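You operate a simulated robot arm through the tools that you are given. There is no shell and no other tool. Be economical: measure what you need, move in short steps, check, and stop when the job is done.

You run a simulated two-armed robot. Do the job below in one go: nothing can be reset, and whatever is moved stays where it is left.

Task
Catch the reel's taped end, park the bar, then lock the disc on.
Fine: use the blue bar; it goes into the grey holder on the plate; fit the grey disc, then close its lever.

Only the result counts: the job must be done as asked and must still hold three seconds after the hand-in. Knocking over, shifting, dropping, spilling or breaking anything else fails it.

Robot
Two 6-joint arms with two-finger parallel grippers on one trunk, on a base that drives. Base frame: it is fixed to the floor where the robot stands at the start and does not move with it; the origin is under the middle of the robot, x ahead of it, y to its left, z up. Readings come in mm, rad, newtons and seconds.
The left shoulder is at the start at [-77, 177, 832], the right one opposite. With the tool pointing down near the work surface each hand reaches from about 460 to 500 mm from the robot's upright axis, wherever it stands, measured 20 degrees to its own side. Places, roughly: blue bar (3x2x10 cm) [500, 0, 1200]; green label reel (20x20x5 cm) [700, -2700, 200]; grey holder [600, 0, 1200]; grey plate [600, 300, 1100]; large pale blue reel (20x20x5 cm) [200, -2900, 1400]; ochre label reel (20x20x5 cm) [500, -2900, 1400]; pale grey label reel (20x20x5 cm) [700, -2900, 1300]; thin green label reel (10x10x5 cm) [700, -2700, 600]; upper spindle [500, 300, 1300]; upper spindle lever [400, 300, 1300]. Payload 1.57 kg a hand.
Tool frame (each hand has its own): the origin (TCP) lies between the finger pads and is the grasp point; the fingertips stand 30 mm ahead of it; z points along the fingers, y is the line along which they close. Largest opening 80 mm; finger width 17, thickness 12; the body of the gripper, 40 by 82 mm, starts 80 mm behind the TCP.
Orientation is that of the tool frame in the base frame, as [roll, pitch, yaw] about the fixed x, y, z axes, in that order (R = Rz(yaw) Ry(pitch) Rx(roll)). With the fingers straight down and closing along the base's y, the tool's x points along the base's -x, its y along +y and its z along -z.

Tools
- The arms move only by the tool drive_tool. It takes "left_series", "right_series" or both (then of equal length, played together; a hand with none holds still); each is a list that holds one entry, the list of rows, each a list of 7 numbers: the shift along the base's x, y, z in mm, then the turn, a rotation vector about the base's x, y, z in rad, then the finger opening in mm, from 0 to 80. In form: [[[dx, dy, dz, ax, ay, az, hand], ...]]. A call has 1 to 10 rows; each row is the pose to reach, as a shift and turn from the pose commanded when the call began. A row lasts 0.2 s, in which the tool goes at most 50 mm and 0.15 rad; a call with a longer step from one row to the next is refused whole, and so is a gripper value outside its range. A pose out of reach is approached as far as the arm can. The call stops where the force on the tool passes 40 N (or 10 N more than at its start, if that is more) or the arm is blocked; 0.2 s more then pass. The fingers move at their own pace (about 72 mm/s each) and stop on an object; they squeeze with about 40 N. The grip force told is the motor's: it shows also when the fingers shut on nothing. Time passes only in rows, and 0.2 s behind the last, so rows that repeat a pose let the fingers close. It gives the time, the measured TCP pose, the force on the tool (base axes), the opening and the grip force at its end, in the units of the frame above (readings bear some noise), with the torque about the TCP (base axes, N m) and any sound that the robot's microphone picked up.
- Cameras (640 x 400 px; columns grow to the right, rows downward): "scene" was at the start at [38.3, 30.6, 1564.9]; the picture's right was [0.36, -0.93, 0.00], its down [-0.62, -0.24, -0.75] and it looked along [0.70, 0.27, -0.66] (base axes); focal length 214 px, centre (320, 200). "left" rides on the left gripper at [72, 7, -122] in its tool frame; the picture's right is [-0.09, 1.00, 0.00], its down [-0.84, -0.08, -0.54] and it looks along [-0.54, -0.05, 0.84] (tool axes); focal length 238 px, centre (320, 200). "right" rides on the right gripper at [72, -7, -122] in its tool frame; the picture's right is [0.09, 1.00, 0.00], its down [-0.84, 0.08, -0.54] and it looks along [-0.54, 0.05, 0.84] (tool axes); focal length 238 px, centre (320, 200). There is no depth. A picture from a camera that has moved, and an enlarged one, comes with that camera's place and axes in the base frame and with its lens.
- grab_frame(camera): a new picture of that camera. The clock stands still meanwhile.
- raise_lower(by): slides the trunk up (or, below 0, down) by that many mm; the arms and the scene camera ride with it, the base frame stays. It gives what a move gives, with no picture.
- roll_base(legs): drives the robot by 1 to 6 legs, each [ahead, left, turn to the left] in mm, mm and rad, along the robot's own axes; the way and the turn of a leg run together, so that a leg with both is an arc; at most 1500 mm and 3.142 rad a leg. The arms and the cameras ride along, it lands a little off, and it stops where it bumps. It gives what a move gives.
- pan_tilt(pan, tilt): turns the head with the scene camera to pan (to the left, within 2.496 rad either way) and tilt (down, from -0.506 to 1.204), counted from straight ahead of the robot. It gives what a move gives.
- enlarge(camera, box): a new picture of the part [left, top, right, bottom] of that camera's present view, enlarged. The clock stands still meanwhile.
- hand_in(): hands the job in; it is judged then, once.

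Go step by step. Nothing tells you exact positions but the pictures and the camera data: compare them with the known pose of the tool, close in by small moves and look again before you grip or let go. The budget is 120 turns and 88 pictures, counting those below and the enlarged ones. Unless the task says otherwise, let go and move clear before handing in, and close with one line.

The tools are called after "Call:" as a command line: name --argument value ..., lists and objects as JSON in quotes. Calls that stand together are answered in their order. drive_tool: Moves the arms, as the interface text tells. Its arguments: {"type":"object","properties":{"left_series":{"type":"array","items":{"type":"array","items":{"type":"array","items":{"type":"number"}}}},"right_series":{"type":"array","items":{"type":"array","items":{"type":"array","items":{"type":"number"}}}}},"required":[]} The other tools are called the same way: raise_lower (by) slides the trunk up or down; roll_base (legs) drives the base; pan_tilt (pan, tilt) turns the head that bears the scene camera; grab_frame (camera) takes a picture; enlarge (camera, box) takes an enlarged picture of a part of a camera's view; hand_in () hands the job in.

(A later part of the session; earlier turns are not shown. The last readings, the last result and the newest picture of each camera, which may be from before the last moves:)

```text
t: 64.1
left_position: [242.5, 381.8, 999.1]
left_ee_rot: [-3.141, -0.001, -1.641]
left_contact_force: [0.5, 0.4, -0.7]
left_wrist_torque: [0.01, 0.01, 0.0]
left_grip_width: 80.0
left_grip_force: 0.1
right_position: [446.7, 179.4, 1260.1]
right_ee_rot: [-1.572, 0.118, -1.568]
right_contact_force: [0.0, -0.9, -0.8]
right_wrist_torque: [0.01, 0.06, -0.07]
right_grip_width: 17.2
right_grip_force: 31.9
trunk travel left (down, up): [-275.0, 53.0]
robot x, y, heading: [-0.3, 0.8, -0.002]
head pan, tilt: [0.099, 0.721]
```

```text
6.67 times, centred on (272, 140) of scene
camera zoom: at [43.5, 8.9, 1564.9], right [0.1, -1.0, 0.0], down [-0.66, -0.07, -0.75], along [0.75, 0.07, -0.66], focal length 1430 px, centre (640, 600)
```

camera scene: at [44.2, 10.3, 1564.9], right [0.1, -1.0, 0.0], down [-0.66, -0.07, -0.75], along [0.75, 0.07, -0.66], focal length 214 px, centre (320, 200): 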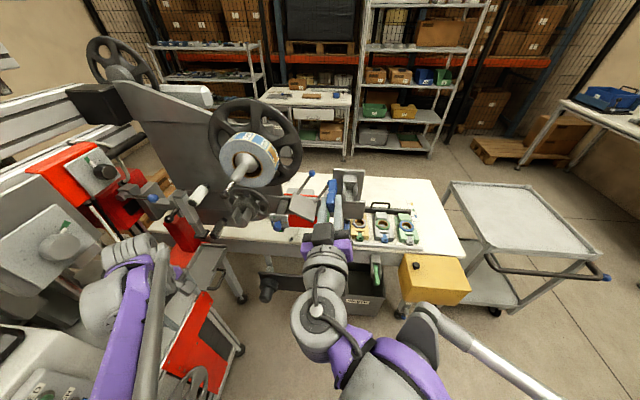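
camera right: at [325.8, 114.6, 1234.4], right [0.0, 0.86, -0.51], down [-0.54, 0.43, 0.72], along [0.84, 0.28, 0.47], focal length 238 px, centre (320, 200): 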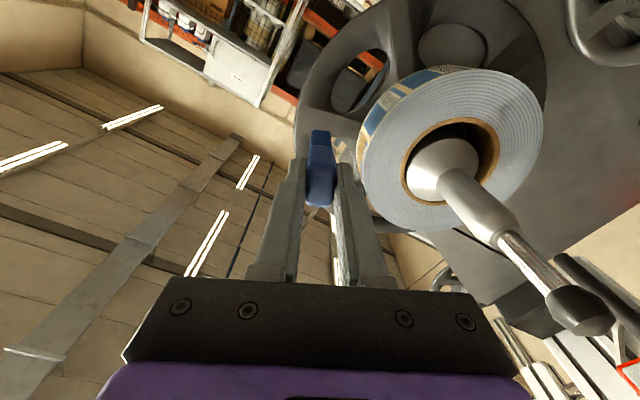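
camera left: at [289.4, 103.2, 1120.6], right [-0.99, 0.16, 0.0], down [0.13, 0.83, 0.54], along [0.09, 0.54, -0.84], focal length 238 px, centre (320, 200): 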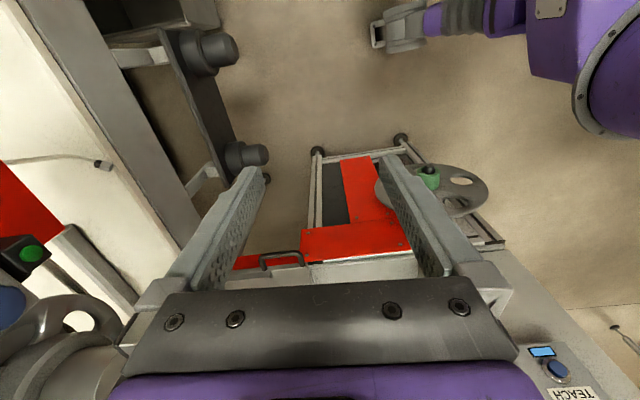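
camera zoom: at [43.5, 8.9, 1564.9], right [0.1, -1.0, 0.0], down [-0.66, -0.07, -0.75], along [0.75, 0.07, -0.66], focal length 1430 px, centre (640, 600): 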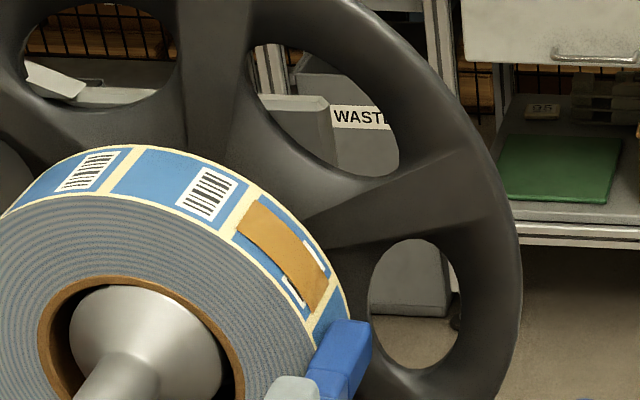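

The loose reel only shifts when touched from the side. I'll stroke from its top instead, where it bears on the shaft, dragging toward me and down.

Call:
drive_tool --right_series '[[[0, -25, 25, 0, 0, 0, 10], [0, -25, 70, 0, 0, 0, 10], [0, 10, 95, 0, 0, 0, 10], [0, 45, 88, 0, 0, 0, 10], [0, 51, 69, 0, 0, 0, 10], [0, 40.2, 67, 0, 0, 0, 10], [0, 30, 63, 0, 0, 0, 10], [0, 20.4, 57.6, 0, 0, 0, 10], [0, 12, 50.5, 0, 0, 0, 10], [0, 5, 42, 0, 0, 0, 10]]]'

Call:
drive_tool --right_series '[[[0, -5.5, -9.5, 0, 0, 0, 10], [0, -9.3, -19.8, 0, 0, 0, 10], [0, -25, -19.8, 0, 0, 0, 10], [0, -40, -19.8, 0, 0, 0, 10]]]'

Call:
enlarge --camera "scene" --box '[224, 110, 320, 170]'

```text
t: 66.3
left_position: [242.8, 380.3, 998.5]
left_ee_rot: [-3.14, -0.002, -1.641]
left_contact_force: [0.8, -0.5, 0.6]
left_wrist_torque: [0.02, 0.0, 0.0]
left_grip_width: 80.1
left_grip_force: 0.1
right_position: [449.0, 184.3, 1301.5]
right_ee_rot: [-1.571, 0.118, -1.567]
right_contact_force: [0.2, -0.2, -0.6]
right_wrist_torque: [0.0, 0.03, -0.02]
right_grip_width: 17.0
right_grip_force: 32.6
trunk travel left (down, up): [-275.0, 53.0]
robot x, y, heading: [0.1, 0.7, -0.002]
head pan, tilt: [0.099, 0.721]
```

```text
t: 67.3
left_position: [241.8, 380.0, 998.8]
left_ee_rot: [3.14, -0.001, -1.642]
left_contact_force: [0.0, -0.4, -0.5]
left_wrist_torque: [-0.01, -0.03, -0.03]
left_grip_width: 79.8
left_grip_force: 0.1
right_position: [444.3, 144.4, 1283.5]
right_ee_rot: [-1.57, 0.118, -1.569]
right_contact_force: [0.1, -0.1, -0.5]
right_wrist_torque: [-0.02, 0.03, 0.0]
right_grip_width: 17.1
right_grip_force: 32.3
trunk travel left (down, up): [-275.0, 53.0]
robot x, y, heading: [-1.1, 1.7, -0.001]
head pan, tilt: [0.099, 0.721]
```

```text
6.67 times, centred on (272, 140) of scene
camera zoom: at [43.3, 8.5, 1564.9], right [0.1, -0.99, 0.0], down [-0.66, -0.07, -0.75], along [0.75, 0.07, -0.66], focal length 1430 px, centre (640, 600)
```

zoom: 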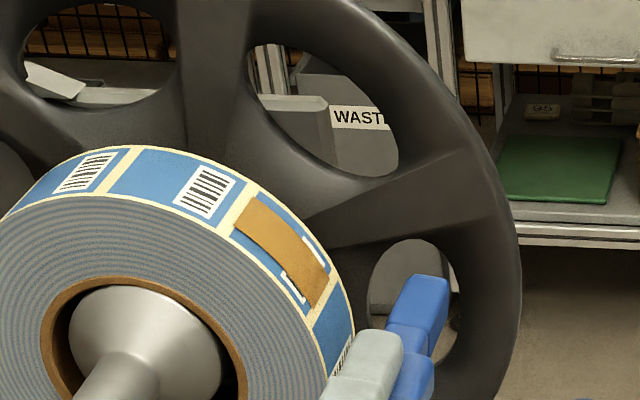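

The stroke was above the rim; contact evidence puts the reel centre nearer z 1245. I'll repeat the stroke about 12 mm lower.

Call:
drive_tool --right_series '[[[0, 0, 45, 0, 0, 0, 10], [0, 35, 65, 0, 0, 0, 10], [0, 75, 60, 0, 0, 0, 10], [0, 90, 45, 0, 0, 0, 10], [0, 90, 32.6, 0, 0, 0, 10], [0, 79.7, 30.7, 0, 0, 0, 10], [0, 69.7, 27, 0, 0, 0, 10], [0, 60.5, 21.8, 0, 0, 0, 10], [0, 52.4, 15, 0, 0, 0, 10], [0, 45.5, 6.8, 0, 0, 0, 10]]]'

```text
t: 69.5
left_position: [242.9, 380.7, 999.1]
left_ee_rot: [-3.14, 0.0, -1.643]
left_contact_force: [0.0, 0.1, -0.8]
left_wrist_torque: [0.0, 0.03, 0.06]
left_grip_width: 79.9
left_grip_force: 0.1
right_position: [447.2, 190.1, 1290.5]
right_ee_rot: [-1.572, 0.12, -1.57]
right_contact_force: [1.8, -6.3, 4.6]
right_wrist_torque: [-0.01, -0.33, -0.53]
right_grip_width: 17.0
right_grip_force: 32.2
trunk travel left (down, up): [-275.0, 53.0]
robot x, y, heading: [-1.3, 0.7, 0.001]
head pan, tilt: [0.099, 0.721]
```

Now there's good contact (8 N). I'll continue the stroke down the side and then look.

Call:
drive_tool --right_series '[[[0, -3, -4.5, 0, 0, 0, 10], [0, -5.3, -9.2, 0, 0, 0, 10], [0, -7.5, -14, 0, 0, 0, 10], [0, -9, -19.2, 0, 0, 0, 10], [0, -9.5, -26, 0, 0, 0, 10], [0, -25, -26, 0, 0, 0, 10]]]'

Call:
enlarge --camera "scene" --box '[224, 110, 320, 170]'

```text
t: 70.9
left_position: [241.2, 380.6, 999.3]
left_ee_rot: [3.142, 0.0, -1.642]
left_contact_force: [0.2, -0.3, -0.9]
left_wrist_torque: [-0.01, -0.02, 0.01]
left_grip_width: 79.8
left_grip_force: 0.0
right_position: [445.3, 168.0, 1264.4]
right_ee_rot: [-1.57, 0.118, -1.568]
right_contact_force: [0.8, -0.4, -1.1]
right_wrist_torque: [-0.01, 0.03, -0.01]
right_grip_width: 16.9
right_grip_force: 32.3
trunk travel left (down, up): [-275.0, 53.0]
robot x, y, heading: [2.4, -1.6, 0.003]
head pan, tilt: [0.099, 0.721]
```

```text
6.67 times, centred on (272, 140) of scene
camera zoom: at [43.2, 8.1, 1564.9], right [0.1, -0.99, 0.0], down [-0.66, -0.07, -0.75], along [0.75, 0.08, -0.66], focal length 1430 px, centre (640, 600)
```

zoom: 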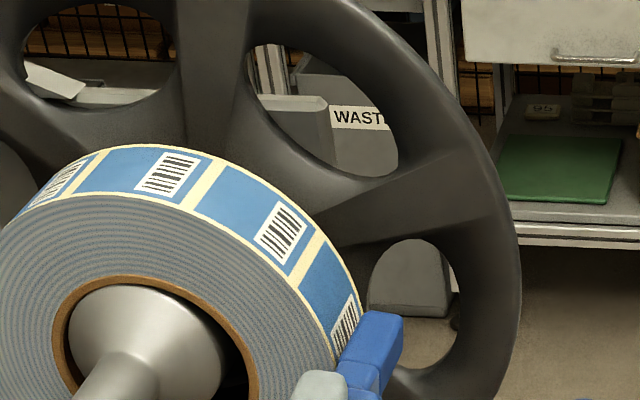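

The reel turned well, past the side; the tab is now below. The right-hand camera is now on the outer side, so I'll look with it.

Call:
enlarge --camera "right" --box '[240, 80, 400, 200]'

```text
3.33 times, centred on (320, 140) of right
camera zoom: at [324.9, 95.9, 1263.0], right [0.0, 0.03, -1.0], down [-0.55, 0.84, 0.02], along [0.84, 0.55, 0.01], focal length 794 px, centre (320, 400)
```

zoom: 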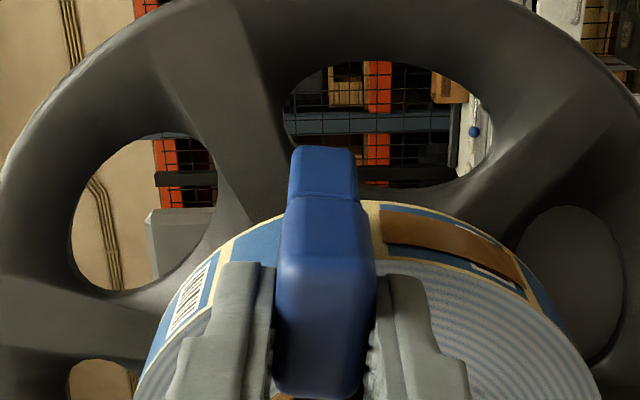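

The tab is now just below the bar, at about -16°. I'll roll the bar slightly to match, drop level with it, and ease its top face on.

Call:
drive_tool --right_series '[[[0, -6, -15, 0.08, 0, 0, 10], [0, -6, -41, 0.15, 0, 0, 10], [0, 2, -41, 0.15, 0, 0, 10], [0, 6, -40, 0.15, 0, 0, 10], [0, 9, -39, 0.15, 0, 0, 10], [0, 11, -38, 0.15, 0, 0, 10], [0, 12.5, -38, 0.15, 0, 0, 10], [0, 12.5, -38, 0.15, 0, 0, 10]]]'

```text
t: 72.7
left_position: [242.3, 381.4, 997.9]
left_ee_rot: [-3.141, 0.0, -1.643]
left_contact_force: [0.8, 0.3, 0.2]
left_wrist_torque: [0.0, -0.03, -0.01]
left_grip_width: 80.2
left_grip_force: 0.0
right_position: [447.9, 178.8, 1225.9]
right_ee_rot: [-1.57, 0.269, -1.568]
right_contact_force: [0.0, -0.1, -0.5]
right_wrist_torque: [-0.01, 0.05, -0.02]
right_grip_width: 17.1
right_grip_force: 32.1
trunk travel left (down, up): [-275.0, 53.0]
robot x, y, heading: [2.4, -2.0, -0.004]
head pan, tilt: [0.099, 0.721]
```

No contact yet; continuing inward in small steps.

Call:
drive_tool --right_series '[[[0, 2, 0.5, 0, 0, 0, 10], [0, 4, 1, 0, 0, 0, 10], [0, 6, 1.5, 0, 0, 0, 10], [0, 7.5, 2, 0, 0, 0, 10], [0, 7.5, 2, 0, 0, 0, 10], [0, 7.5, 2, 0, 0, 0, 10]]]'

```text
t: 74.1
left_position: [242.1, 381.0, 998.8]
left_ee_rot: [3.141, -0.002, -1.642]
left_contact_force: [0.4, 0.3, 0.1]
left_wrist_torque: [0.05, -0.01, -0.01]
left_grip_width: 80.2
left_grip_force: 0.0
right_position: [446.3, 185.6, 1228.3]
right_ee_rot: [-1.572, 0.27, -1.567]
right_contact_force: [0.1, -1.2, -0.9]
right_wrist_torque: [-0.01, 0.02, -0.01]
right_grip_width: 17.0
right_grip_force: 32.0
trunk travel left (down, up): [-275.0, 53.0]
robot x, y, heading: [0.1, -0.8, -0.001]
head pan, tilt: [0.099, 0.721]
```

Call:
drive_tool --right_series '[[[0, 2, 0.5, 0, 0, 0, 10], [0, 4, 1, 0, 0, 0, 10], [0, 6, 1.5, 0, 0, 0, 10], [0, 6, 1.5, 0, 0, 0, 10], [0, 6, 1.5, 0, 0, 0, 10]]]'

Call:
enlarge --camera "right" --box '[240, 80, 400, 200]'

```text
t: 75.3
left_position: [242.1, 379.9, 998.7]
left_ee_rot: [-3.14, 0.002, -1.643]
left_contact_force: [0.1, -0.2, -0.2]
left_wrist_torque: [-0.02, 0.01, 0.0]
left_grip_width: 79.7
left_grip_force: 0.1
right_position: [448.1, 190.9, 1228.9]
right_ee_rot: [-1.571, 0.27, -1.569]
right_contact_force: [-1.7, -9.7, -5.1]
right_wrist_torque: [0.08, 0.31, -0.67]
right_grip_width: 17.0
right_grip_force: 31.9
trunk travel left (down, up): [-275.0, 53.0]
robot x, y, heading: [-0.3, 1.7, -0.003]
head pan, tilt: [0.099, 0.721]
```

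```text
3.33 times, centred on (320, 140) of right
camera zoom: at [326.1, 119.4, 1217.2], right [0.0, 0.18, -0.98], down [-0.54, 0.83, 0.15], along [0.84, 0.54, 0.1], focal length 794 px, centre (320, 400)
```

zoom: 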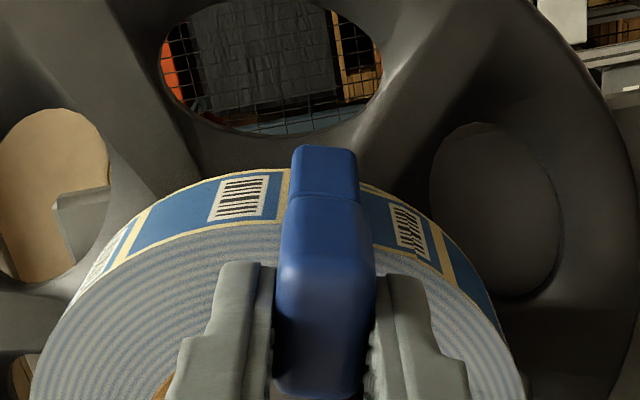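

The brown tab no longer shows on the reel beside the bar, so it may have transferred. I'll draw back slowly along the normal and look.

Call:
drive_tool --right_series '[[[0, -4, -1, 0, 0, 0, 10], [0, -10, -3, 0, 0, 0, 10], [0, -20, -5, 0, 0, 0, 10], [0, -35, -8, 0, 0, 0, 10], [0, -50, -10, 0, 0, 0, 10]]]'

Call:
enlarge --camera "right" --box '[200, 50, 440, 200]'

```text
t: 76.5
left_position: [241.9, 381.1, 998.9]
left_ee_rot: [-3.141, 0.001, -1.642]
left_contact_force: [0.2, 0.3, 0.1]
left_wrist_torque: [-0.01, -0.02, -0.04]
left_grip_width: 80.0
left_grip_force: 0.0
right_position: [443.3, 140.4, 1220.2]
right_ee_rot: [-1.572, 0.269, -1.567]
right_contact_force: [0.2, 0.4, -0.7]
right_wrist_torque: [0.0, 0.08, 0.02]
right_grip_width: 17.0
right_grip_force: 32.0
trunk travel left (down, up): [-275.0, 53.0]
robot x, y, heading: [0.1, 1.4, -0.003]
head pan, tilt: [0.099, 0.721]
```

```text
2.67 times, centred on (320, 125) of right
camera zoom: at [323.7, 70.0, 1207.9], right [0.0, 0.18, -0.98], down [-0.54, 0.83, 0.15], along [0.84, 0.54, 0.1], focal length 636 px, centre (320, 400)
```

zoom: 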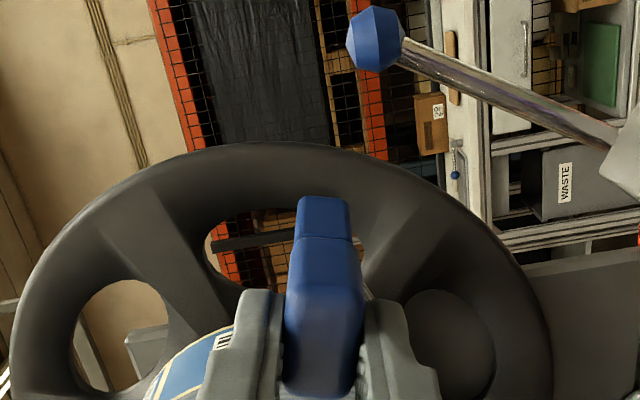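

Call:
enlarge --camera "scene" --box '[224, 120, 336, 190]'

```text
5.71 times, centred on (280, 155) of scene
camera zoom: at [43.3, 8.5, 1564.9], right [0.1, -0.99, 0.0], down [-0.66, -0.07, -0.75], along [0.75, 0.07, -0.66], focal length 1226 px, centre (549, 457)
```

zoom: 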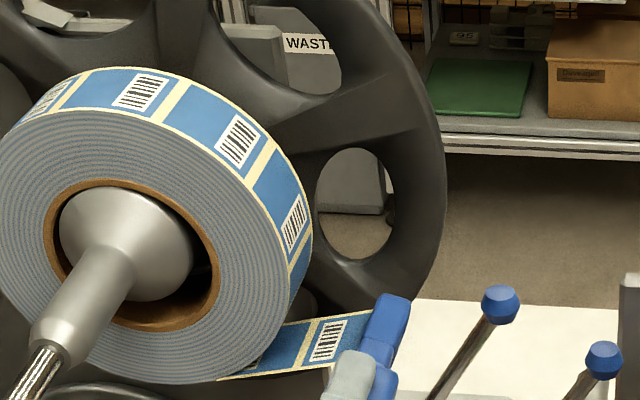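

The web is caught and pays out from the reel's bottom to the bar. Now I'll bring the bar upright again and over to the front of the holder.

Call:
drive_tool --right_series '[[[-6, -19, 0, 0.145, 0, 0, 10], [-12, -38, 0, 0.29, 0, 0, 10], [-18, -57, 0, 0.435, 0, 0, 10], [-24, -76, -2, 0.58, 0, 0, 10], [-30, -95, -5, 0.725, 0, 0, 10], [-36, -114, -8, 0.87, 0, 0, 10], [-42, -133, -11, 1.015, 0, 0, 10], [-48, -150, -15, 1.16, 0, 0, 10], [-53, -165, -22, 1.302, 0, 0, 10], [-55, -173, -35, 1.302, 0, 0, 10]]]'

```text
t: 78.7
left_position: [242.9, 380.8, 997.8]
left_ee_rot: [3.141, 0.001, -1.643]
left_contact_force: [0.7, 0.2, -0.4]
left_wrist_torque: [0.01, -0.01, -0.01]
left_grip_width: 79.9
left_grip_force: 0.0
right_position: [393.0, -31.8, 1184.0]
right_ee_rot: [0.402, 1.565, 0.405]
right_contact_force: [0.3, 0.5, -0.8]
right_wrist_torque: [0.01, 0.05, -0.01]
right_grip_width: 17.0
right_grip_force: 32.4
trunk travel left (down, up): [-275.0, 53.0]
robot x, y, heading: [-1.7, 0.4, -0.002]
head pan, tilt: [0.099, 0.721]
```

Call:
drive_tool --right_series '[[[-4, -1, -10, 0, 0, 0, 10], [-4, -1, -18, 0, 0, 0, 10], [-4, -1, -18, 0, 0, 0, 10]]]'

Call:
enlarge --camera "right" --box '[240, 100, 400, 200]'

Call:
enlarge --camera "scene" --box '[260, 150, 420, 250]'

```text
t: 79.5
left_position: [241.3, 381.1, 997.5]
left_ee_rot: [-3.141, 0.0, -1.643]
left_contact_force: [-0.2, 0.9, 1.2]
left_wrist_torque: [0.0, -0.02, -0.01]
left_grip_width: 80.0
left_grip_force: 0.2
right_position: [388.6, -31.3, 1166.7]
right_ee_rot: [-0.095, 1.569, -0.096]
right_contact_force: [-0.3, 0.4, -1.1]
right_wrist_torque: [0.0, 0.03, -0.03]
right_grip_width: 16.6
right_grip_force: 32.3
trunk travel left (down, up): [-275.0, 53.0]
robot x, y, heading: [1.4, 1.6, 0.0]
head pan, tilt: [0.099, 0.721]
```

```text
4.00 times, centred on (320, 150) of right
camera zoom: at [267.5, -38.2, 1093.5], right [0.0, 1.0, -0.09], down [-0.54, 0.08, 0.84], along [0.84, 0.05, 0.54], focal length 953 px, centre (320, 400)
```

zoom: 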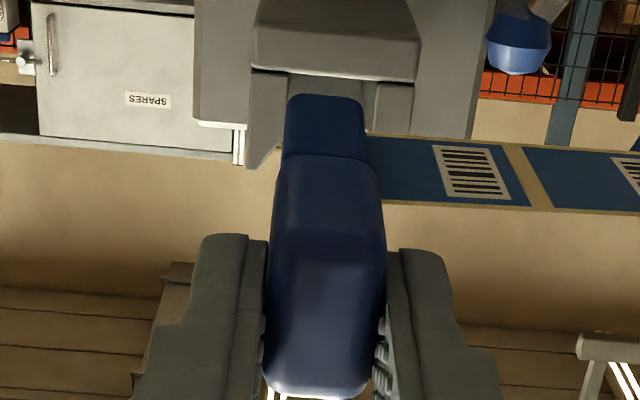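

```text
4.00 times, centred on (340, 200) of scene
camera zoom: at [43.4, 8.9, 1564.9], right [0.1, -1.0, 0.0], down [-0.66, -0.07, -0.75], along [0.75, 0.07, -0.66], focal length 858 px, centre (240, 200)
```

zoom: 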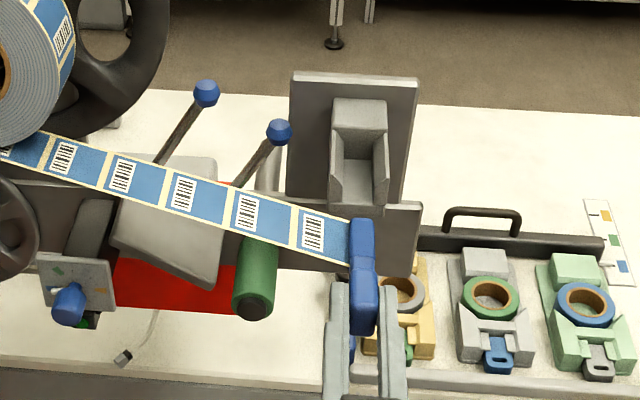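

The bar lines up with the holder channel and the web trails neatly. I'll slide it straight in, watching the force.

Call:
drive_tool --right_series '[[[15, 0, -1, 0, 0, 0, 10], [30, 0, -1, 0, 0, 0, 10], [45, 0, -1, 0, 0, 0, 10], [58, 0, -1, 0, 0, 0, 10], [68, 0, -1, 0, 0, 0, 10], [76, 0, -1, 0, 0, 0, 10], [80, 0, -1, 0, 0, 0, 10]]]'

```text
t: 80.3
left_position: [237.0, 381.2, 999.4]
left_ee_rot: [-3.137, 0.0, -1.642]
left_contact_force: [0.2, 0.3, 0.4]
left_wrist_torque: [0.01, -0.02, 0.0]
left_grip_width: 80.1
left_grip_force: 0.1
right_position: [422.9, -31.8, 1164.7]
right_ee_rot: [0.046, 1.563, 0.046]
right_contact_force: [-27.0, -1.3, 5.7]
right_wrist_torque: [-0.01, -0.23, -0.07]
right_grip_width: 17.2
right_grip_force: 32.4
trunk travel left (down, up): [-275.0, 53.0]
robot x, y, heading: [2.8, 0.4, 0.003]
head pan, tilt: [0.099, 0.721]
stopped in row 4 (right hand): the force on the tool passed its limit at 69 N (the readings are from after the stop); the commanded pose is now the measured one
```

The bar's lower rear edge caught the holder floor. I'll back off 12 mm, raise 4 mm and look at the alignment.

Call:
drive_tool --right_series '[[[-6, 0, 0, 0, 0, 0, 10], [-14, 0, 4, 0, 0, 0, 10], [-14, 0, 4, 0, 0, 0, 10]]]'

Call:
enlarge --camera "right" --box '[270, 90, 390, 200]'

```text
t: 81.1
left_position: [241.9, 381.5, 998.9]
left_ee_rot: [3.141, 0.0, -1.643]
left_contact_force: [0.8, -0.7, -0.1]
left_wrist_torque: [0.01, -0.03, -0.02]
left_grip_width: 79.8
left_grip_force: 0.0
right_position: [415.6, -32.0, 1166.6]
right_ee_rot: [0.292, 1.569, 0.292]
right_contact_force: [0.4, 0.9, -0.3]
right_wrist_torque: [-0.05, 0.01, 0.04]
right_grip_width: 17.1
right_grip_force: 32.2
trunk travel left (down, up): [-275.0, 53.0]
robot x, y, heading: [-0.9, -1.0, 0.002]
head pan, tilt: [0.099, 0.721]
```

```text
3.64 times, centred on (330, 145) of right
camera zoom: at [293.7, -37.6, 1094.5], right [0.0, 1.0, -0.09], down [-0.54, 0.08, 0.84], along [0.84, 0.05, 0.54], focal length 867 px, centre (284, 400)
```

zoom: 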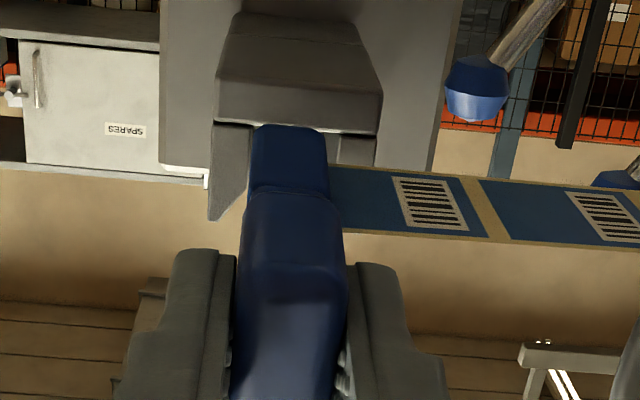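

Comparing with the earlier view, the bar has slid about 7 mm down in the fingers. I'll raise the hand about 5 mm and try again with small steps.

Call:
drive_tool --right_series '[[[0, 0, 4.5, 0, 0, 0, 10], [8, 0, 4.5, 0, 0, 0, 10], [16, 0, 4.5, 0, 0, 0, 10], [24, 0, 4.5, 0, 0, 0, 10], [32, 0, 4.5, 0, 0, 0, 10], [40, 0, 4.5, 0, 0, 0, 10], [46, 0, 4.5, 0, 0, 0, 10]]]'

```text
t: 82.7
left_position: [241.0, 381.3, 998.7]
left_ee_rot: [3.141, 0.001, -1.643]
left_contact_force: [-0.3, 0.9, 0.4]
left_wrist_torque: [0.01, 0.0, 0.04]
left_grip_width: 80.0
left_grip_force: 0.0
right_position: [461.7, -30.6, 1172.8]
right_ee_rot: [0.327, 1.566, 0.328]
right_contact_force: [0.5, -0.6, -0.4]
right_wrist_torque: [-0.02, 0.01, 0.0]
right_grip_width: 17.1
right_grip_force: 32.4
trunk travel left (down, up): [-275.0, 53.0]
robot x, y, heading: [4.5, -2.2, -0.0]
head pan, tilt: [0.099, 0.721]
```

It slides freely now. I'll push in the remaining distance until it seats.

Call:
drive_tool --right_series '[[[4, 0, 0, 0, 0, 0, 10], [7, 0, 0, 0, 0, 0, 10], [10, 0, 0, 0, 0, 0, 10], [12, 0, 0, 0, 0, 0, 10], [14, 0, 0, 0, 0, 0, 10], [16, 0, 0, 0, 0, 0, 10], [18, 0, 0, 0, 0, 0, 10]]]'

Call:
enlarge --camera "right" --box '[240, 80, 400, 200]'

```text
t: 84.3
left_position: [239.0, 381.6, 999.7]
left_ee_rot: [-3.139, 0.001, -1.643]
left_contact_force: [-0.8, 0.1, -0.6]
left_wrist_torque: [-0.01, -0.04, 0.01]
left_grip_width: 80.1
left_grip_force: 0.1
right_position: [474.5, -29.9, 1172.9]
right_ee_rot: [0.282, 1.566, 0.284]
right_contact_force: [-20.4, 0.4, -5.9]
right_wrist_torque: [-0.04, 0.53, 0.01]
right_grip_width: 16.9
right_grip_force: 31.8
trunk travel left (down, up): [-275.0, 53.0]
robot x, y, heading: [0.1, 4.6, -0.001]
head pan, tilt: [0.099, 0.721]
```

```text
3.33 times, centred on (320, 140) of right
camera zoom: at [353.9, -36.9, 1100.0], right [0.0, 1.0, -0.09], down [-0.55, 0.08, 0.83], along [0.84, 0.05, 0.54], focal length 794 px, centre (320, 400)
```

zoom: 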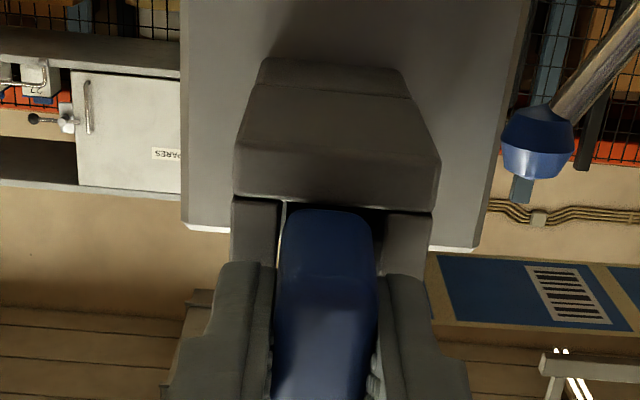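

It's against the back stop (20 N). I'll relieve the push, settle the bar down onto the floor of the channel, then read the force.

Call:
drive_tool --right_series '[[[-3, 0, 0, 0, 0, 0, 10], [-3, 0, -1.5, 0, 0, 0, 10], [-3, 0, -3, 0, 0, 0, 10], [-3, 0, -4.5, 0, 0, 0, 10], [-3, 0, -4.5, 0, 0, 0, 10]]]'

```text
t: 85.5
left_position: [241.0, 382.2, 998.5]
left_ee_rot: [-3.141, 0.0, -1.643]
left_contact_force: [-0.2, 0.6, -0.4]
left_wrist_torque: [-0.01, 0.01, -0.01]
left_grip_width: 80.0
left_grip_force: 0.0
right_position: [475.4, -30.1, 1167.5]
right_ee_rot: [0.077, 1.567, 0.077]
right_contact_force: [0.0, 0.0, 11.7]
right_wrist_torque: [0.01, -1.09, 0.05]
right_grip_width: 17.1
right_grip_force: 32.1
trunk travel left (down, up): [-275.0, 53.0]
robot x, y, heading: [0.7, -0.4, 0.003]
head pan, tilt: [0.099, 0.721]
```

The bar rests on the channel floor. I'll ease up, push in lightly, open the fingers and back straight out.

Call:
drive_tool --right_series '[[[2, 0, 2.5, 0, 0, 0, 10], [2, 0, 2.5, 0, 0, 0, 30], [2, 0, 2.5, 0, 0, 0, 50], [2, 0, 2.5, 0, 0, 0, 50], [-15, 0, 2.5, 0, 0, 0, 50], [-45, 0, 2.5, 0, 0, 0, 50], [-85, 0, 2.5, 0, 0, 0, 50]]]'

Call:
enlarge --camera "scene" --box '[240, 130, 400, 230]'

```text
t: 87.1
left_position: [240.0, 378.7, 997.8]
left_ee_rot: [3.141, 0.0, -1.642]
left_contact_force: [-0.2, -0.1, 0.3]
left_wrist_torque: [0.0, -0.01, 0.01]
left_grip_width: 79.9
left_grip_force: 0.1
right_position: [388.0, -31.5, 1167.5]
right_ee_rot: [0.486, 1.568, 0.487]
right_contact_force: [-0.5, 1.0, -0.5]
right_wrist_torque: [0.02, -0.03, 0.03]
right_grip_width: 50.0
right_grip_force: 0.0
trunk travel left (down, up): [-275.0, 53.0]
robot x, y, heading: [2.1, -1.1, -0.002]
head pan, tilt: [0.099, 0.721]
```

```text
4.00 times, centred on (320, 180) of scene
camera zoom: at [41.6, 8.1, 1564.9], right [0.1, -1.0, 0.0], down [-0.66, -0.07, -0.75], along [0.75, 0.07, -0.66], focal length 858 px, centre (320, 280)
```

zoom: 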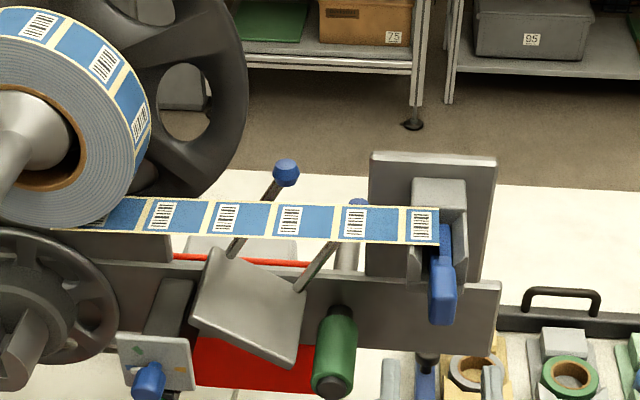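

The bar is parked in the holder with the web led to it. Next is the grey disc on the cabinet peg; I'll first tuck both arms in so the base can turn.

Call:
drive_tool --right_series '[[[-35, -10, 5, 0, 0, 0, 60], [-70, -25, 15, 0, 0.1, 0, 60], [-92, -43, 25, 0, 0.24, 0, 60], [-94, -60, 15, 0, 0.38, 0, 60], [-96, -80, 0, 0, 0.52, 0, 60], [-98, -100, -20, 0, 0.66, 0, 60], [-100, -120, -40, 0, 0.8, 0, 60], [-102, -140, -60, 0, 0.94, 0, 60], [-104, -160, -85, 0, 1.08, 0, 60], [-106, -180, -110, 0, 1.22, 0, 60]]]' --left_series '[[[0, -20, 0, 0, 0, -0.15, 80], [0, -40, 0, 0, 0, -0.3, 80], [5, -60, 0, 0, 0, -0.45, 80], [10, -80, 0, 0, 0, -0.6, 80], [15, -100, 0, 0, 0, -0.75, 80], [20, -120, 0, 0, 0, -0.9, 80], [25, -140, 0, 0, 0, -1.05, 80], [35, -155, 0, 0, 0, -1.2, 80], [45, -170, 0, 0, 0, -1.35, 80], [55, -185, 0, 0, 0, -1.5, 80]]]'

Call:
drive_tool --right_series '[[[0, -5, -20, 0, 0.12, 0, 60], [0, -10, -40, 0, 0.24, 0, 60], [0, -15, -57, 0, 0.35, 0, 60]]]'

```text
t: 89.3
left_position: [296.5, 193.3, 997.3]
left_ee_rot: [3.141, 0.0, 3.138]
left_contact_force: [0.3, 0.9, -1.0]
left_wrist_torque: [0.0, 0.0, 0.0]
left_grip_width: 79.9
left_grip_force: 0.1
right_position: [284.4, -194.1, 1057.9]
right_ee_rot: [-2.91, 0.363, -3.031]
right_contact_force: [-0.6, -0.2, -1.2]
right_wrist_torque: [0.02, -0.02, 0.02]
right_grip_width: 60.2
right_grip_force: 0.2
right hand out of reach, approached as far as the arm can: row 7, 8, 9, 10
trunk travel left (down, up): [-275.0, 53.0]
robot x, y, heading: [1.0, 0.9, -0.0]
head pan, tilt: [0.099, 0.721]
```

```text
t: 90.1
left_position: [296.5, 193.9, 998.3]
left_ee_rot: [-3.141, 0.0, 3.142]
left_contact_force: [-0.2, 0.3, 0.0]
left_wrist_torque: [0.03, 0.01, 0.01]
left_grip_width: 79.8
left_grip_force: 0.0
right_position: [277.7, -173.0, 1004.0]
right_ee_rot: [-2.893, 0.024, -3.035]
right_contact_force: [0.9, 0.1, 0.6]
right_wrist_torque: [0.02, 0.01, -0.02]
right_grip_width: 60.2
right_grip_force: 0.1
right hand out of reach, approached as far as the arm can: row 1, 2, 3
trunk travel left (down, up): [-275.0, 53.0]
robot x, y, heading: [3.1, -0.3, 0.005]
head pan, tilt: [0.099, 0.721]
```

Both arms are tucked. I'll back off a little, turn left 90° to face the cabinet and look.

Call:
roll_base --legs '[[-80, 0, 0], [0, 0, 1.571], [-30, -100, 0]]'

Call:
pan_tilt --pan 0 --tilt 1.0

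Call:
grab_frame --camera "scene"

```text
t: 96.2
left_position: [-182.9, 263.5, 997.9]
left_ee_rot: [3.141, 0.001, -1.543]
left_contact_force: [0.5, 0.2, -0.8]
left_wrist_torque: [0.0, -0.02, -0.02]
left_grip_width: 80.0
left_grip_force: 0.1
right_position: [185.7, 255.6, 1004.2]
right_ee_rot: [-2.891, 0.027, -1.437]
right_contact_force: [0.3, 0.2, 0.0]
right_wrist_torque: [0.02, 0.0, -0.03]
right_grip_width: 60.1
right_grip_force: 0.1
trunk travel left (down, up): [-275.0, 53.0]
robot x, y, heading: [20.4, -29.5, 1.599]
head pan, tilt: [0.099, 0.721]
```

```text
t: 97.0
left_position: [-182.3, 263.7, 997.1]
left_ee_rot: [-3.141, 0.001, -1.542]
left_contact_force: [-0.7, 0.2, 0.5]
left_wrist_torque: [-0.01, -0.01, 0.02]
left_grip_width: 79.7
left_grip_force: 0.1
right_position: [184.4, 255.2, 1003.2]
right_ee_rot: [-2.893, 0.028, -1.437]
right_contact_force: [0.4, 0.3, 0.4]
right_wrist_torque: [0.01, 0.01, 0.0]
right_grip_width: 60.2
right_grip_force: 0.0
trunk travel left (down, up): [-275.0, 53.0]
robot x, y, heading: [18.4, -32.2, 1.602]
head pan, tilt: [0.0, 1.0]
```

```text
10 pictures are left
camera scene: at [19.7, 2.1, 1543.4], right [1.0, 0.03, 0.0], down [0.02, -0.84, -0.54], along [-0.01, 0.54, -0.84], focal length 214 px, centre (320, 200)
```

scene: 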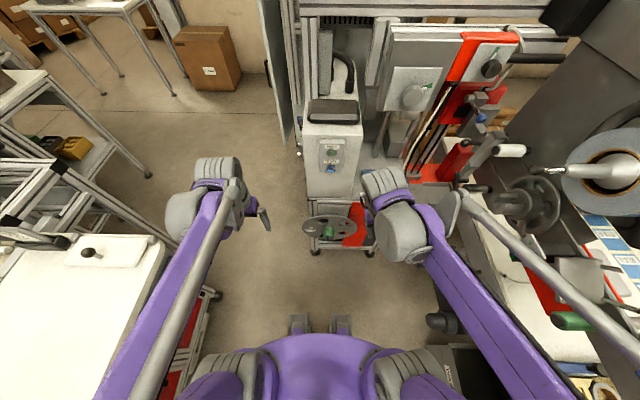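

I can see the disc on its peg clearly: hub near (58, 425, 570). I'll zoom to get its axis and size.

Call:
enlarge --camera "scene" --box '[290, 200, 370, 260]'

```text
6.67 times, centred on (330, 230) of scene
camera zoom: at [19.7, 2.1, 1543.4], right [1.0, 0.03, 0.0], down [0.02, -0.84, -0.54], along [-0.01, 0.54, -0.84], focal length 1430 px, centre (253, 0)
```

zoom: 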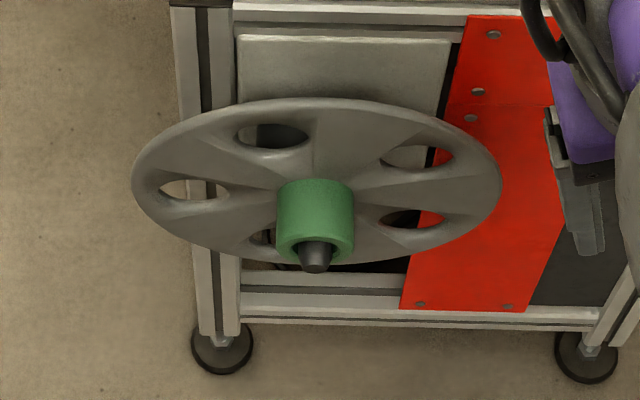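

Axis is along -y, hub about 58 mm wide with its face at (58, 417, 568). I'll lower the left hand, tilt it 30° toward the disc and bring it in front, staying clear of the right hand.

Call:
drive_tool --left_series '[[[0, 0, -45, 0, 0, 0, 80], [0, 0, -90, 0, 0, 0, 80], [10, 5, -135, 0.13, 0, 0, 80], [30, 10, -175, 0.26, 0, -0.01, 80], [60, 15, -205, 0.39, 0, -0.02, 80], [95, 22, -230, 0.52, 0, -0.028, 80], [135, 28, -255, 0.52, 0, -0.028, 80], [175, 34, -275, 0.52, 0, -0.028, 80], [210, 40, -293, 0.52, 0, -0.028, 80], [240.5, 50, -310, 0.52, 0, -0.028, 80]]]'

```text
t: 99.2
left_position: [73.0, 337.2, 709.8]
left_ee_rot: [-3.135, 0.519, -1.57]
left_contact_force: [0.7, 0.9, -0.1]
left_wrist_torque: [0.01, -0.03, 0.0]
left_grip_width: 80.1
left_grip_force: 0.0
left hand out of reach, approached as far as the arm can: row 6, 7, 8, 9, 10
right_position: [185.1, 255.8, 1003.3]
right_ee_rot: [-2.893, 0.027, -1.436]
right_contact_force: [0.9, 0.4, 0.4]
right_wrist_torque: [-0.02, -0.01, 0.02]
right_grip_width: 59.9
right_grip_force: 0.1
trunk travel left (down, up): [-275.0, 53.0]
robot x, y, heading: [19.0, -27.0, 1.597]
head pan, tilt: [0.0, 1.0]
```

It's a bit low for the arm; I'll lower the trunk 110 mm (the hand stays in front of the hub, clear of it).

Call:
raise_lower --by -110

Call:
enlarge --camera "left" --box '[160, 50, 480, 250]'

```text
t: 100.6
left_position: [70.7, 335.3, 601.5]
left_ee_rot: [-3.134, 0.52, -1.569]
left_contact_force: [0.4, 0.3, -0.3]
left_wrist_torque: [-0.02, 0.01, -0.02]
left_grip_width: 80.1
left_grip_force: 0.0
right_position: [184.8, 255.7, 893.3]
right_ee_rot: [-2.893, 0.026, -1.435]
right_contact_force: [1.2, 0.1, 0.0]
right_wrist_torque: [0.0, 0.01, 0.0]
right_grip_width: 59.9
right_grip_force: 0.1
trunk travel left (down, up): [-165.0, 163.0]
robot x, y, heading: [17.5, -28.6, 1.6]
head pan, tilt: [0.0, 1.0]
```

```text
2.00 times, centred on (320, 150) of left
camera zoom: at [62.4, 213.5, 670.2], right [-1.0, 0.08, 0.04], down [0.07, 0.46, 0.89], along [0.06, 0.89, -0.46], focal length 477 px, centre (320, 300)
```

zoom: 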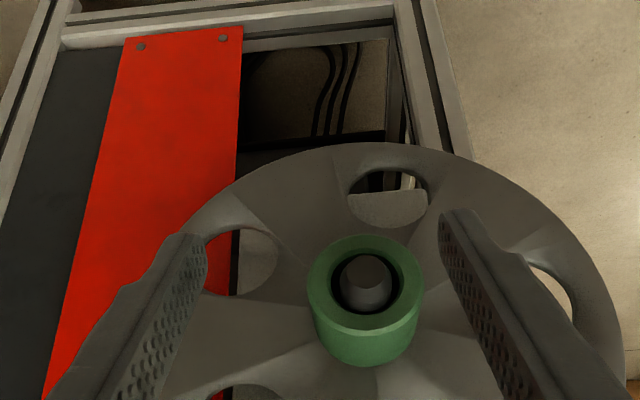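

The hub sits at about (54, 417, 560). I'll shift left 16 mm, come in above and lower the fingers around it.

Call:
drive_tool --left_series '[[[-16, 20, 12, 0, 0, 0, 80], [-16, 45, 12, 0, 0, 0, 80], [-16, 62, 11, 0, 0, 0, 80], [-16, 77, -15, 0, 0, 0, 80], [-16, 91, -41, 0, 0, 0, 80]]]'

```text
t: 101.8
left_position: [51.4, 427.5, 558.0]
left_ee_rot: [-3.136, 0.52, -1.57]
left_contact_force: [0.1, -0.7, 0.3]
left_wrist_torque: [-0.03, -0.04, -0.01]
left_grip_width: 80.0
left_grip_force: 0.2
right_position: [184.1, 255.2, 894.3]
right_ee_rot: [-2.892, 0.025, -1.436]
right_contact_force: [0.6, -0.3, 0.1]
right_wrist_torque: [-0.01, -0.02, 0.04]
right_grip_width: 60.2
right_grip_force: 0.1
trunk travel left (down, up): [-165.0, 163.0]
robot x, y, heading: [18.9, -23.8, 1.597]
head pan, tilt: [0.0, 1.0]
```

No contact. I'll close on the hub.

Call:
drive_tool --left_series '[[[0, 0, 0, 0, 0, 0, 60], [0, 0, 0, 0, 0, 0, 45], [0, 0, 0, 0, 0, 0, 40], [0, 0, 0, 0, 0, 0, 40]]]'

Call:
enlarge --camera "left" --box '[160, 50, 480, 250]'

```text
t: 102.8
left_position: [53.0, 427.0, 557.5]
left_ee_rot: [-3.134, 0.521, -1.571]
left_contact_force: [0.0, -0.4, -0.9]
left_wrist_torque: [-0.15, -0.04, -0.01]
left_grip_width: 57.1
left_grip_force: 40.0
right_position: [184.7, 256.1, 893.6]
right_ee_rot: [-2.892, 0.027, -1.435]
right_contact_force: [0.1, -0.6, -0.1]
right_wrist_torque: [0.0, -0.01, 0.01]
right_grip_width: 60.1
right_grip_force: 0.0
trunk travel left (down, up): [-165.0, 163.0]
robot x, y, heading: [16.9, -31.4, 1.598]
head pan, tilt: [0.0, 1.0]
```

```text
2.00 times, centred on (320, 150) of left
camera zoom: at [44.6, 304.3, 627.7], right [-1.0, 0.08, 0.04], down [0.07, 0.46, 0.89], along [0.06, 0.89, -0.46], focal length 477 px, centre (320, 300)
```

zoom: 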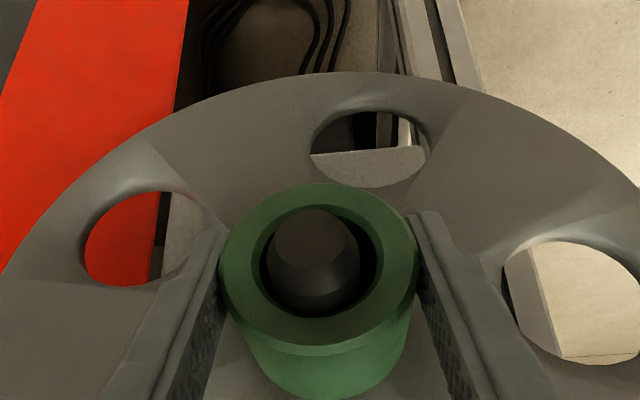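

Gripped at 57 mm, but only near the hub's front. I'll open slightly, go 10 mm deeper and close again for a better hold.

Call:
drive_tool --left_series '[[[0, 0, 0, 0, 0, 0, 70], [0, 0, 0, 0, 0, 0, 72], [0, 5, 0, 0, 0, 0, 72], [0, 10, -1, 0, 0, 0, 72], [0, 13, -1, 0, 0, 0, 72], [0, 13, -1, 0, 0, 0, 50], [0, 13, -1, 0, 0, 0, 40], [0, 13, -1, 0, 0, 0, 40]]]'

```text
t: 104.6
left_position: [54.1, 439.3, 558.7]
left_ee_rot: [-3.135, 0.52, -1.571]
left_contact_force: [-1.2, -0.3, -0.6]
left_wrist_torque: [0.0, -0.01, 0.06]
left_grip_width: 57.1
left_grip_force: 40.2
right_position: [186.0, 255.4, 895.1]
right_ee_rot: [-2.891, 0.027, -1.436]
right_contact_force: [-0.5, -0.3, 0.5]
right_wrist_torque: [0.02, 0.0, 0.02]
right_grip_width: 59.9
right_grip_force: 0.0
trunk travel left (down, up): [-165.0, 163.0]
robot x, y, heading: [20.5, -26.2, 1.6]
head pan, tilt: [0.0, 1.0]
```

Call:
drive_tool --left_series '[[[0, 0, 2, 0, 0, 0, 40], [0, 0, 4, 0, 0, 0, 40], [0, -15, 4, 0, 0, 0, 40], [0, -35, 4, 0, 0, 0, 40], [0, -60, 4, 0, 0, 0, 40], [0, -90, 4, 0, 0, 0, 40], [0, -120, 8, 0, 0, 0, 40], [0, -140, 15, 0, 0, 0, 40]]]'

```text
t: 106.4
left_position: [62.7, 314.4, 587.2]
left_ee_rot: [-3.134, 0.518, -1.57]
left_contact_force: [-0.2, -0.4, -3.4]
left_wrist_torque: [-0.06, 0.0, -0.03]
left_grip_width: 57.0
left_grip_force: 39.8
left hand out of reach, approached as far as the arm can: row 7, 8
right_position: [184.9, 255.8, 893.7]
right_ee_rot: [-2.891, 0.026, -1.436]
right_contact_force: [0.2, 0.3, 0.0]
right_wrist_torque: [0.0, -0.01, 0.0]
right_grip_width: 60.0
right_grip_force: 0.0
trunk travel left (down, up): [-165.0, 163.0]
robot x, y, heading: [19.7, -28.5, 1.598]
head pan, tilt: [0.0, 1.0]
```

The disc is off the peg (about 0.35 kg, held firmly). I'll move the right hand aside, then raise the trunk.

Call:
drive_tool --right_series '[[[30, 0, 0, 0, 0, 0, 60], [60, 0, 0, 0, 0, 0, 60], [85, -5, 0, 0, 0, 0, 60]]]'

Call:
raise_lower --by 163

```text
t: 107.2
left_position: [63.1, 314.7, 588.6]
left_ee_rot: [-3.134, 0.519, -1.57]
left_contact_force: [0.4, -0.9, -3.1]
left_wrist_torque: [-0.09, 0.0, -0.03]
left_grip_width: 57.1
left_grip_force: 40.3
right_position: [192.1, 245.8, 895.5]
right_ee_rot: [-2.888, 0.029, -1.441]
right_contact_force: [0.5, 0.8, -0.5]
right_wrist_torque: [-0.04, -0.01, -0.03]
right_grip_width: 60.2
right_grip_force: 0.1
right hand out of reach, approached as far as the arm can: row 1, 2, 3
trunk travel left (down, up): [-165.0, 163.0]
robot x, y, heading: [20.1, -25.7, 1.602]
head pan, tilt: [0.0, 1.0]
```

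```text
t: 109.1
left_position: [60.2, 404.3, 807.3]
left_ee_rot: [-3.139, 0.639, -1.572]
left_contact_force: [0.0, -0.3, -4.2]
left_wrist_torque: [-0.06, -0.01, -0.02]
left_grip_width: 57.1
left_grip_force: 39.8
right_position: [190.5, 297.0, 1102.8]
right_ee_rot: [-2.874, 0.152, -1.441]
right_contact_force: [-0.7, -0.1, 0.3]
right_wrist_torque: [0.04, 0.02, 0.03]
right_grip_width: 60.0
right_grip_force: 0.0
trunk travel left (down, up): [-328.0, 0.0]
robot x, y, heading: [21.2, -24.2, 1.594]
head pan, tilt: [0.0, 1.0]
```

The readings shifted oddly (both hands tilted 0.12 rad) after the trunk rise. I'll re-read the state before doing anything else.

Call:
pan_tilt --pan 0 --tilt 0.9

Call:
grab_frame --camera "scene"

```text
t: 109.8
left_position: [59.9, 404.9, 807.2]
left_ee_rot: [-3.14, 0.641, -1.572]
left_contact_force: [0.2, -0.3, -3.7]
left_wrist_torque: [-0.16, 0.0, -0.04]
left_grip_width: 57.3
left_grip_force: 39.7
right_position: [191.6, 297.2, 1102.6]
right_ee_rot: [-2.875, 0.153, -1.439]
right_contact_force: [-0.9, -0.5, -0.3]
right_wrist_torque: [0.01, 0.02, 0.0]
right_grip_width: 60.1
right_grip_force: 0.1
trunk travel left (down, up): [-328.0, 0.0]
robot x, y, heading: [16.3, -26.6, 1.597]
head pan, tilt: [0.0, 0.901]
```

```text
6 pictures are left
camera scene: at [19.8, 5.2, 1605.7], right [1.0, 0.03, 0.0], down [0.02, -0.78, -0.62], along [-0.02, 0.62, -0.78], focal length 214 px, centre (320, 200)
```

scene: 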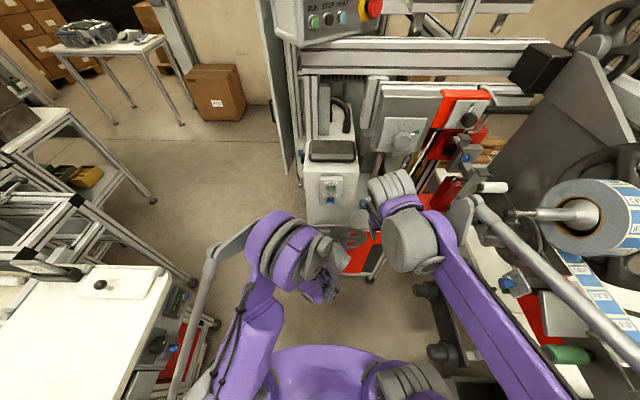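

The state is stable; the disc is held in the left hand. I'll back away from the cabinet, shift clear of the table, then turn back to face the machine.

Call:
roll_base --legs '[[-130, 0, 0], [0, 150, 0], [0, 0, -1.597]]'

```text
t: 116.5
left_position: [306.0, -215.1, 807.3]
left_ee_rot: [-3.14, 0.64, 3.097]
left_contact_force: [0.5, 0.2, -4.0]
left_wrist_torque: [0.02, 0.09, 0.0]
left_grip_width: 57.2
left_grip_force: 40.4
right_position: [194.5, -343.0, 1103.0]
right_ee_rot: [-2.875, 0.153, -3.051]
right_contact_force: [0.3, 0.1, -0.2]
right_wrist_torque: [-0.01, 0.02, 0.03]
right_grip_width: 60.1
right_grip_force: 0.1
trunk travel left (down, up): [-328.0, 0.0]
robot x, y, heading: [-122.8, -161.5, -0.015]
head pan, tilt: [0.0, 0.901]
```

Facing the machine again. I'll raise the disc to spindle height, level its axis with x, staying well back from the reel.

Call:
drive_tool --left_series '[[[0, 13, 44, 0, 0.03, 0.01, 40], [0, 26, 88, 0, 0.06, 0.02, 40], [0, 39, 132, 0, 0.09, 0.03, 40], [0, 52, 176, 0, 0.12, 0.045, 40], [0, 65, 220, 0, 0.12, 0.045, 40], [0, 78, 264, 0, 0.12, 0.045, 40], [0, 91, 308, 0, 0.12, 0.045, 40], [0, 104, 352, 0, 0.12, 0.045, 40], [0, 117, 396, 0, 0.12, 0.045, 40], [0, 130, 440, 0, 0.12, 0.045, 40]]]'

```text
t: 118.7
left_position: [304.3, -86.4, 1249.1]
left_ee_rot: [-3.136, 0.521, -3.136]
left_contact_force: [0.3, 0.4, -3.2]
left_wrist_torque: [0.0, 0.1, -0.03]
left_grip_width: 57.1
left_grip_force: 40.3
right_position: [194.0, -343.6, 1103.4]
right_ee_rot: [-2.876, 0.152, -3.049]
right_contact_force: [-0.1, 0.4, 0.2]
right_wrist_torque: [-0.02, -0.02, 0.0]
right_grip_width: 59.9
right_grip_force: 0.0
trunk travel left (down, up): [-328.0, 0.0]
robot x, y, heading: [-123.9, -158.1, -0.011]
head pan, tilt: [0.0, 0.901]
```

Now I'll drive left toward the spindle, staying 40 mm further back so the disc passes in front of the spindle's tip.

Call:
roll_base --legs '[[-50, 0, 0.011], [0, 240, 0]]'

Call:
drive_tool --left_series '[[[0, 25, 2, 0, 0, 0, 40], [0, 50, 3, 0, 0, 0, 40], [0, 75, 4, 0, 0, 0, 40]]]'

```text
t: 122.0
left_position: [256.5, 169.4, 1246.9]
left_ee_rot: [-3.138, 0.521, -3.126]
left_contact_force: [0.1, 0.3, -3.6]
left_wrist_torque: [-0.02, 0.1, -0.05]
left_grip_width: 57.2
left_grip_force: 39.9
right_position: [146.2, -88.8, 1102.8]
right_ee_rot: [-2.875, 0.154, -3.041]
right_contact_force: [-0.1, -0.8, 0.0]
right_wrist_torque: [-0.01, 0.01, 0.01]
right_grip_width: 59.9
right_grip_force: 0.1
trunk travel left (down, up): [-328.0, 0.0]
robot x, y, heading: [-169.4, 90.9, -0.001]
head pan, tilt: [0.0, 0.901]
```

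```text
t: 122.8
left_position: [256.2, 243.9, 1251.7]
left_ee_rot: [-3.138, 0.52, -3.125]
left_contact_force: [-0.1, 0.4, -3.9]
left_wrist_torque: [0.0, 0.06, -0.02]
left_grip_width: 57.3
left_grip_force: 40.2
right_position: [147.8, -88.7, 1102.7]
right_ee_rot: [-2.877, 0.152, -3.04]
right_contact_force: [0.5, 0.0, -0.6]
right_wrist_torque: [0.01, -0.02, -0.01]
right_grip_width: 60.2
right_grip_force: 0.1
trunk travel left (down, up): [-328.0, 0.0]
robot x, y, heading: [-168.2, 90.6, -0.001]
head pan, tilt: [0.0, 0.901]
```

Now a look with the left camera through the hub bore at the spindle tip.

Call:
grab_frame --camera "left"

```text
5 pictures are left
camera left: at [133.5, 249.9, 1321.2], right [0.07, 1.0, 0.04], down [0.46, -0.07, 0.89], along [0.89, -0.04, -0.46], focal length 238 px, centre (320, 200)
```

left: 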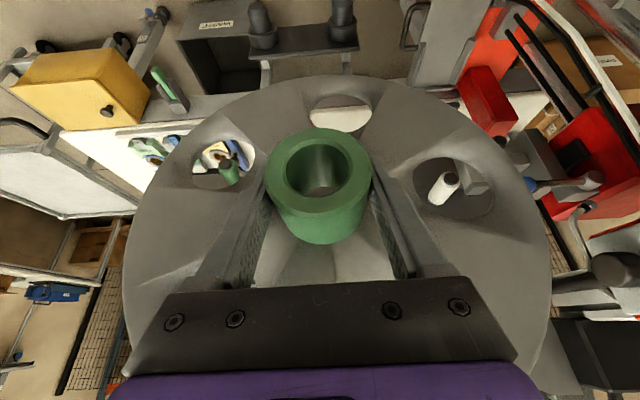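

From several views the spindle axis is at about y 254, z 1258, its lever tip at x ≈ 372. I'll pull the disc in toward the robot so the arm has stroke left, then drive closer.

Call:
drive_tool --left_series '[[[-25, 3, 2, 0, 0, 0, 40], [-50, 6, 5, 0, 0, 0.005, 40], [-75, 9, 7.5, 0, 0, -0.016, 40]]]'

```text
t: 123.6
left_position: [178.1, 254.0, 1260.0]
left_ee_rot: [-3.138, 0.52, -3.141]
left_contact_force: [0.4, -0.5, -3.4]
left_wrist_torque: [0.04, 0.1, 0.02]
left_grip_width: 57.3
left_grip_force: 39.4
right_position: [147.3, -87.9, 1102.5]
right_ee_rot: [-2.876, 0.155, -3.038]
right_contact_force: [-0.2, 0.9, -0.4]
right_wrist_torque: [0.01, -0.02, 0.0]
right_grip_width: 60.1
right_grip_force: 0.0
trunk travel left (down, up): [-328.0, 0.0]
robot x, y, heading: [-171.1, 91.5, -0.005]
head pan, tilt: [0.0, 0.901]
```

Call:
roll_base --legs '[[125, 0, 0.003]]'

```text
t: 124.9
left_position: [300.6, 255.1, 1260.2]
left_ee_rot: [-3.136, 0.52, -3.138]
left_contact_force: [0.1, 0.2, -4.4]
left_wrist_torque: [0.01, 0.08, 0.0]
left_grip_width: 56.9
left_grip_force: 40.1
right_position: [269.7, -86.8, 1102.2]
right_ee_rot: [-2.873, 0.154, -3.038]
right_contact_force: [0.2, 0.0, -0.5]
right_wrist_torque: [-0.03, 0.01, 0.0]
right_grip_width: 60.0
right_grip_force: 0.1
trunk travel left (down, up): [-328.0, 0.0]
robot x, y, heading: [-46.4, 91.5, 0.004]
head pan, tilt: [0.0, 0.901]
```

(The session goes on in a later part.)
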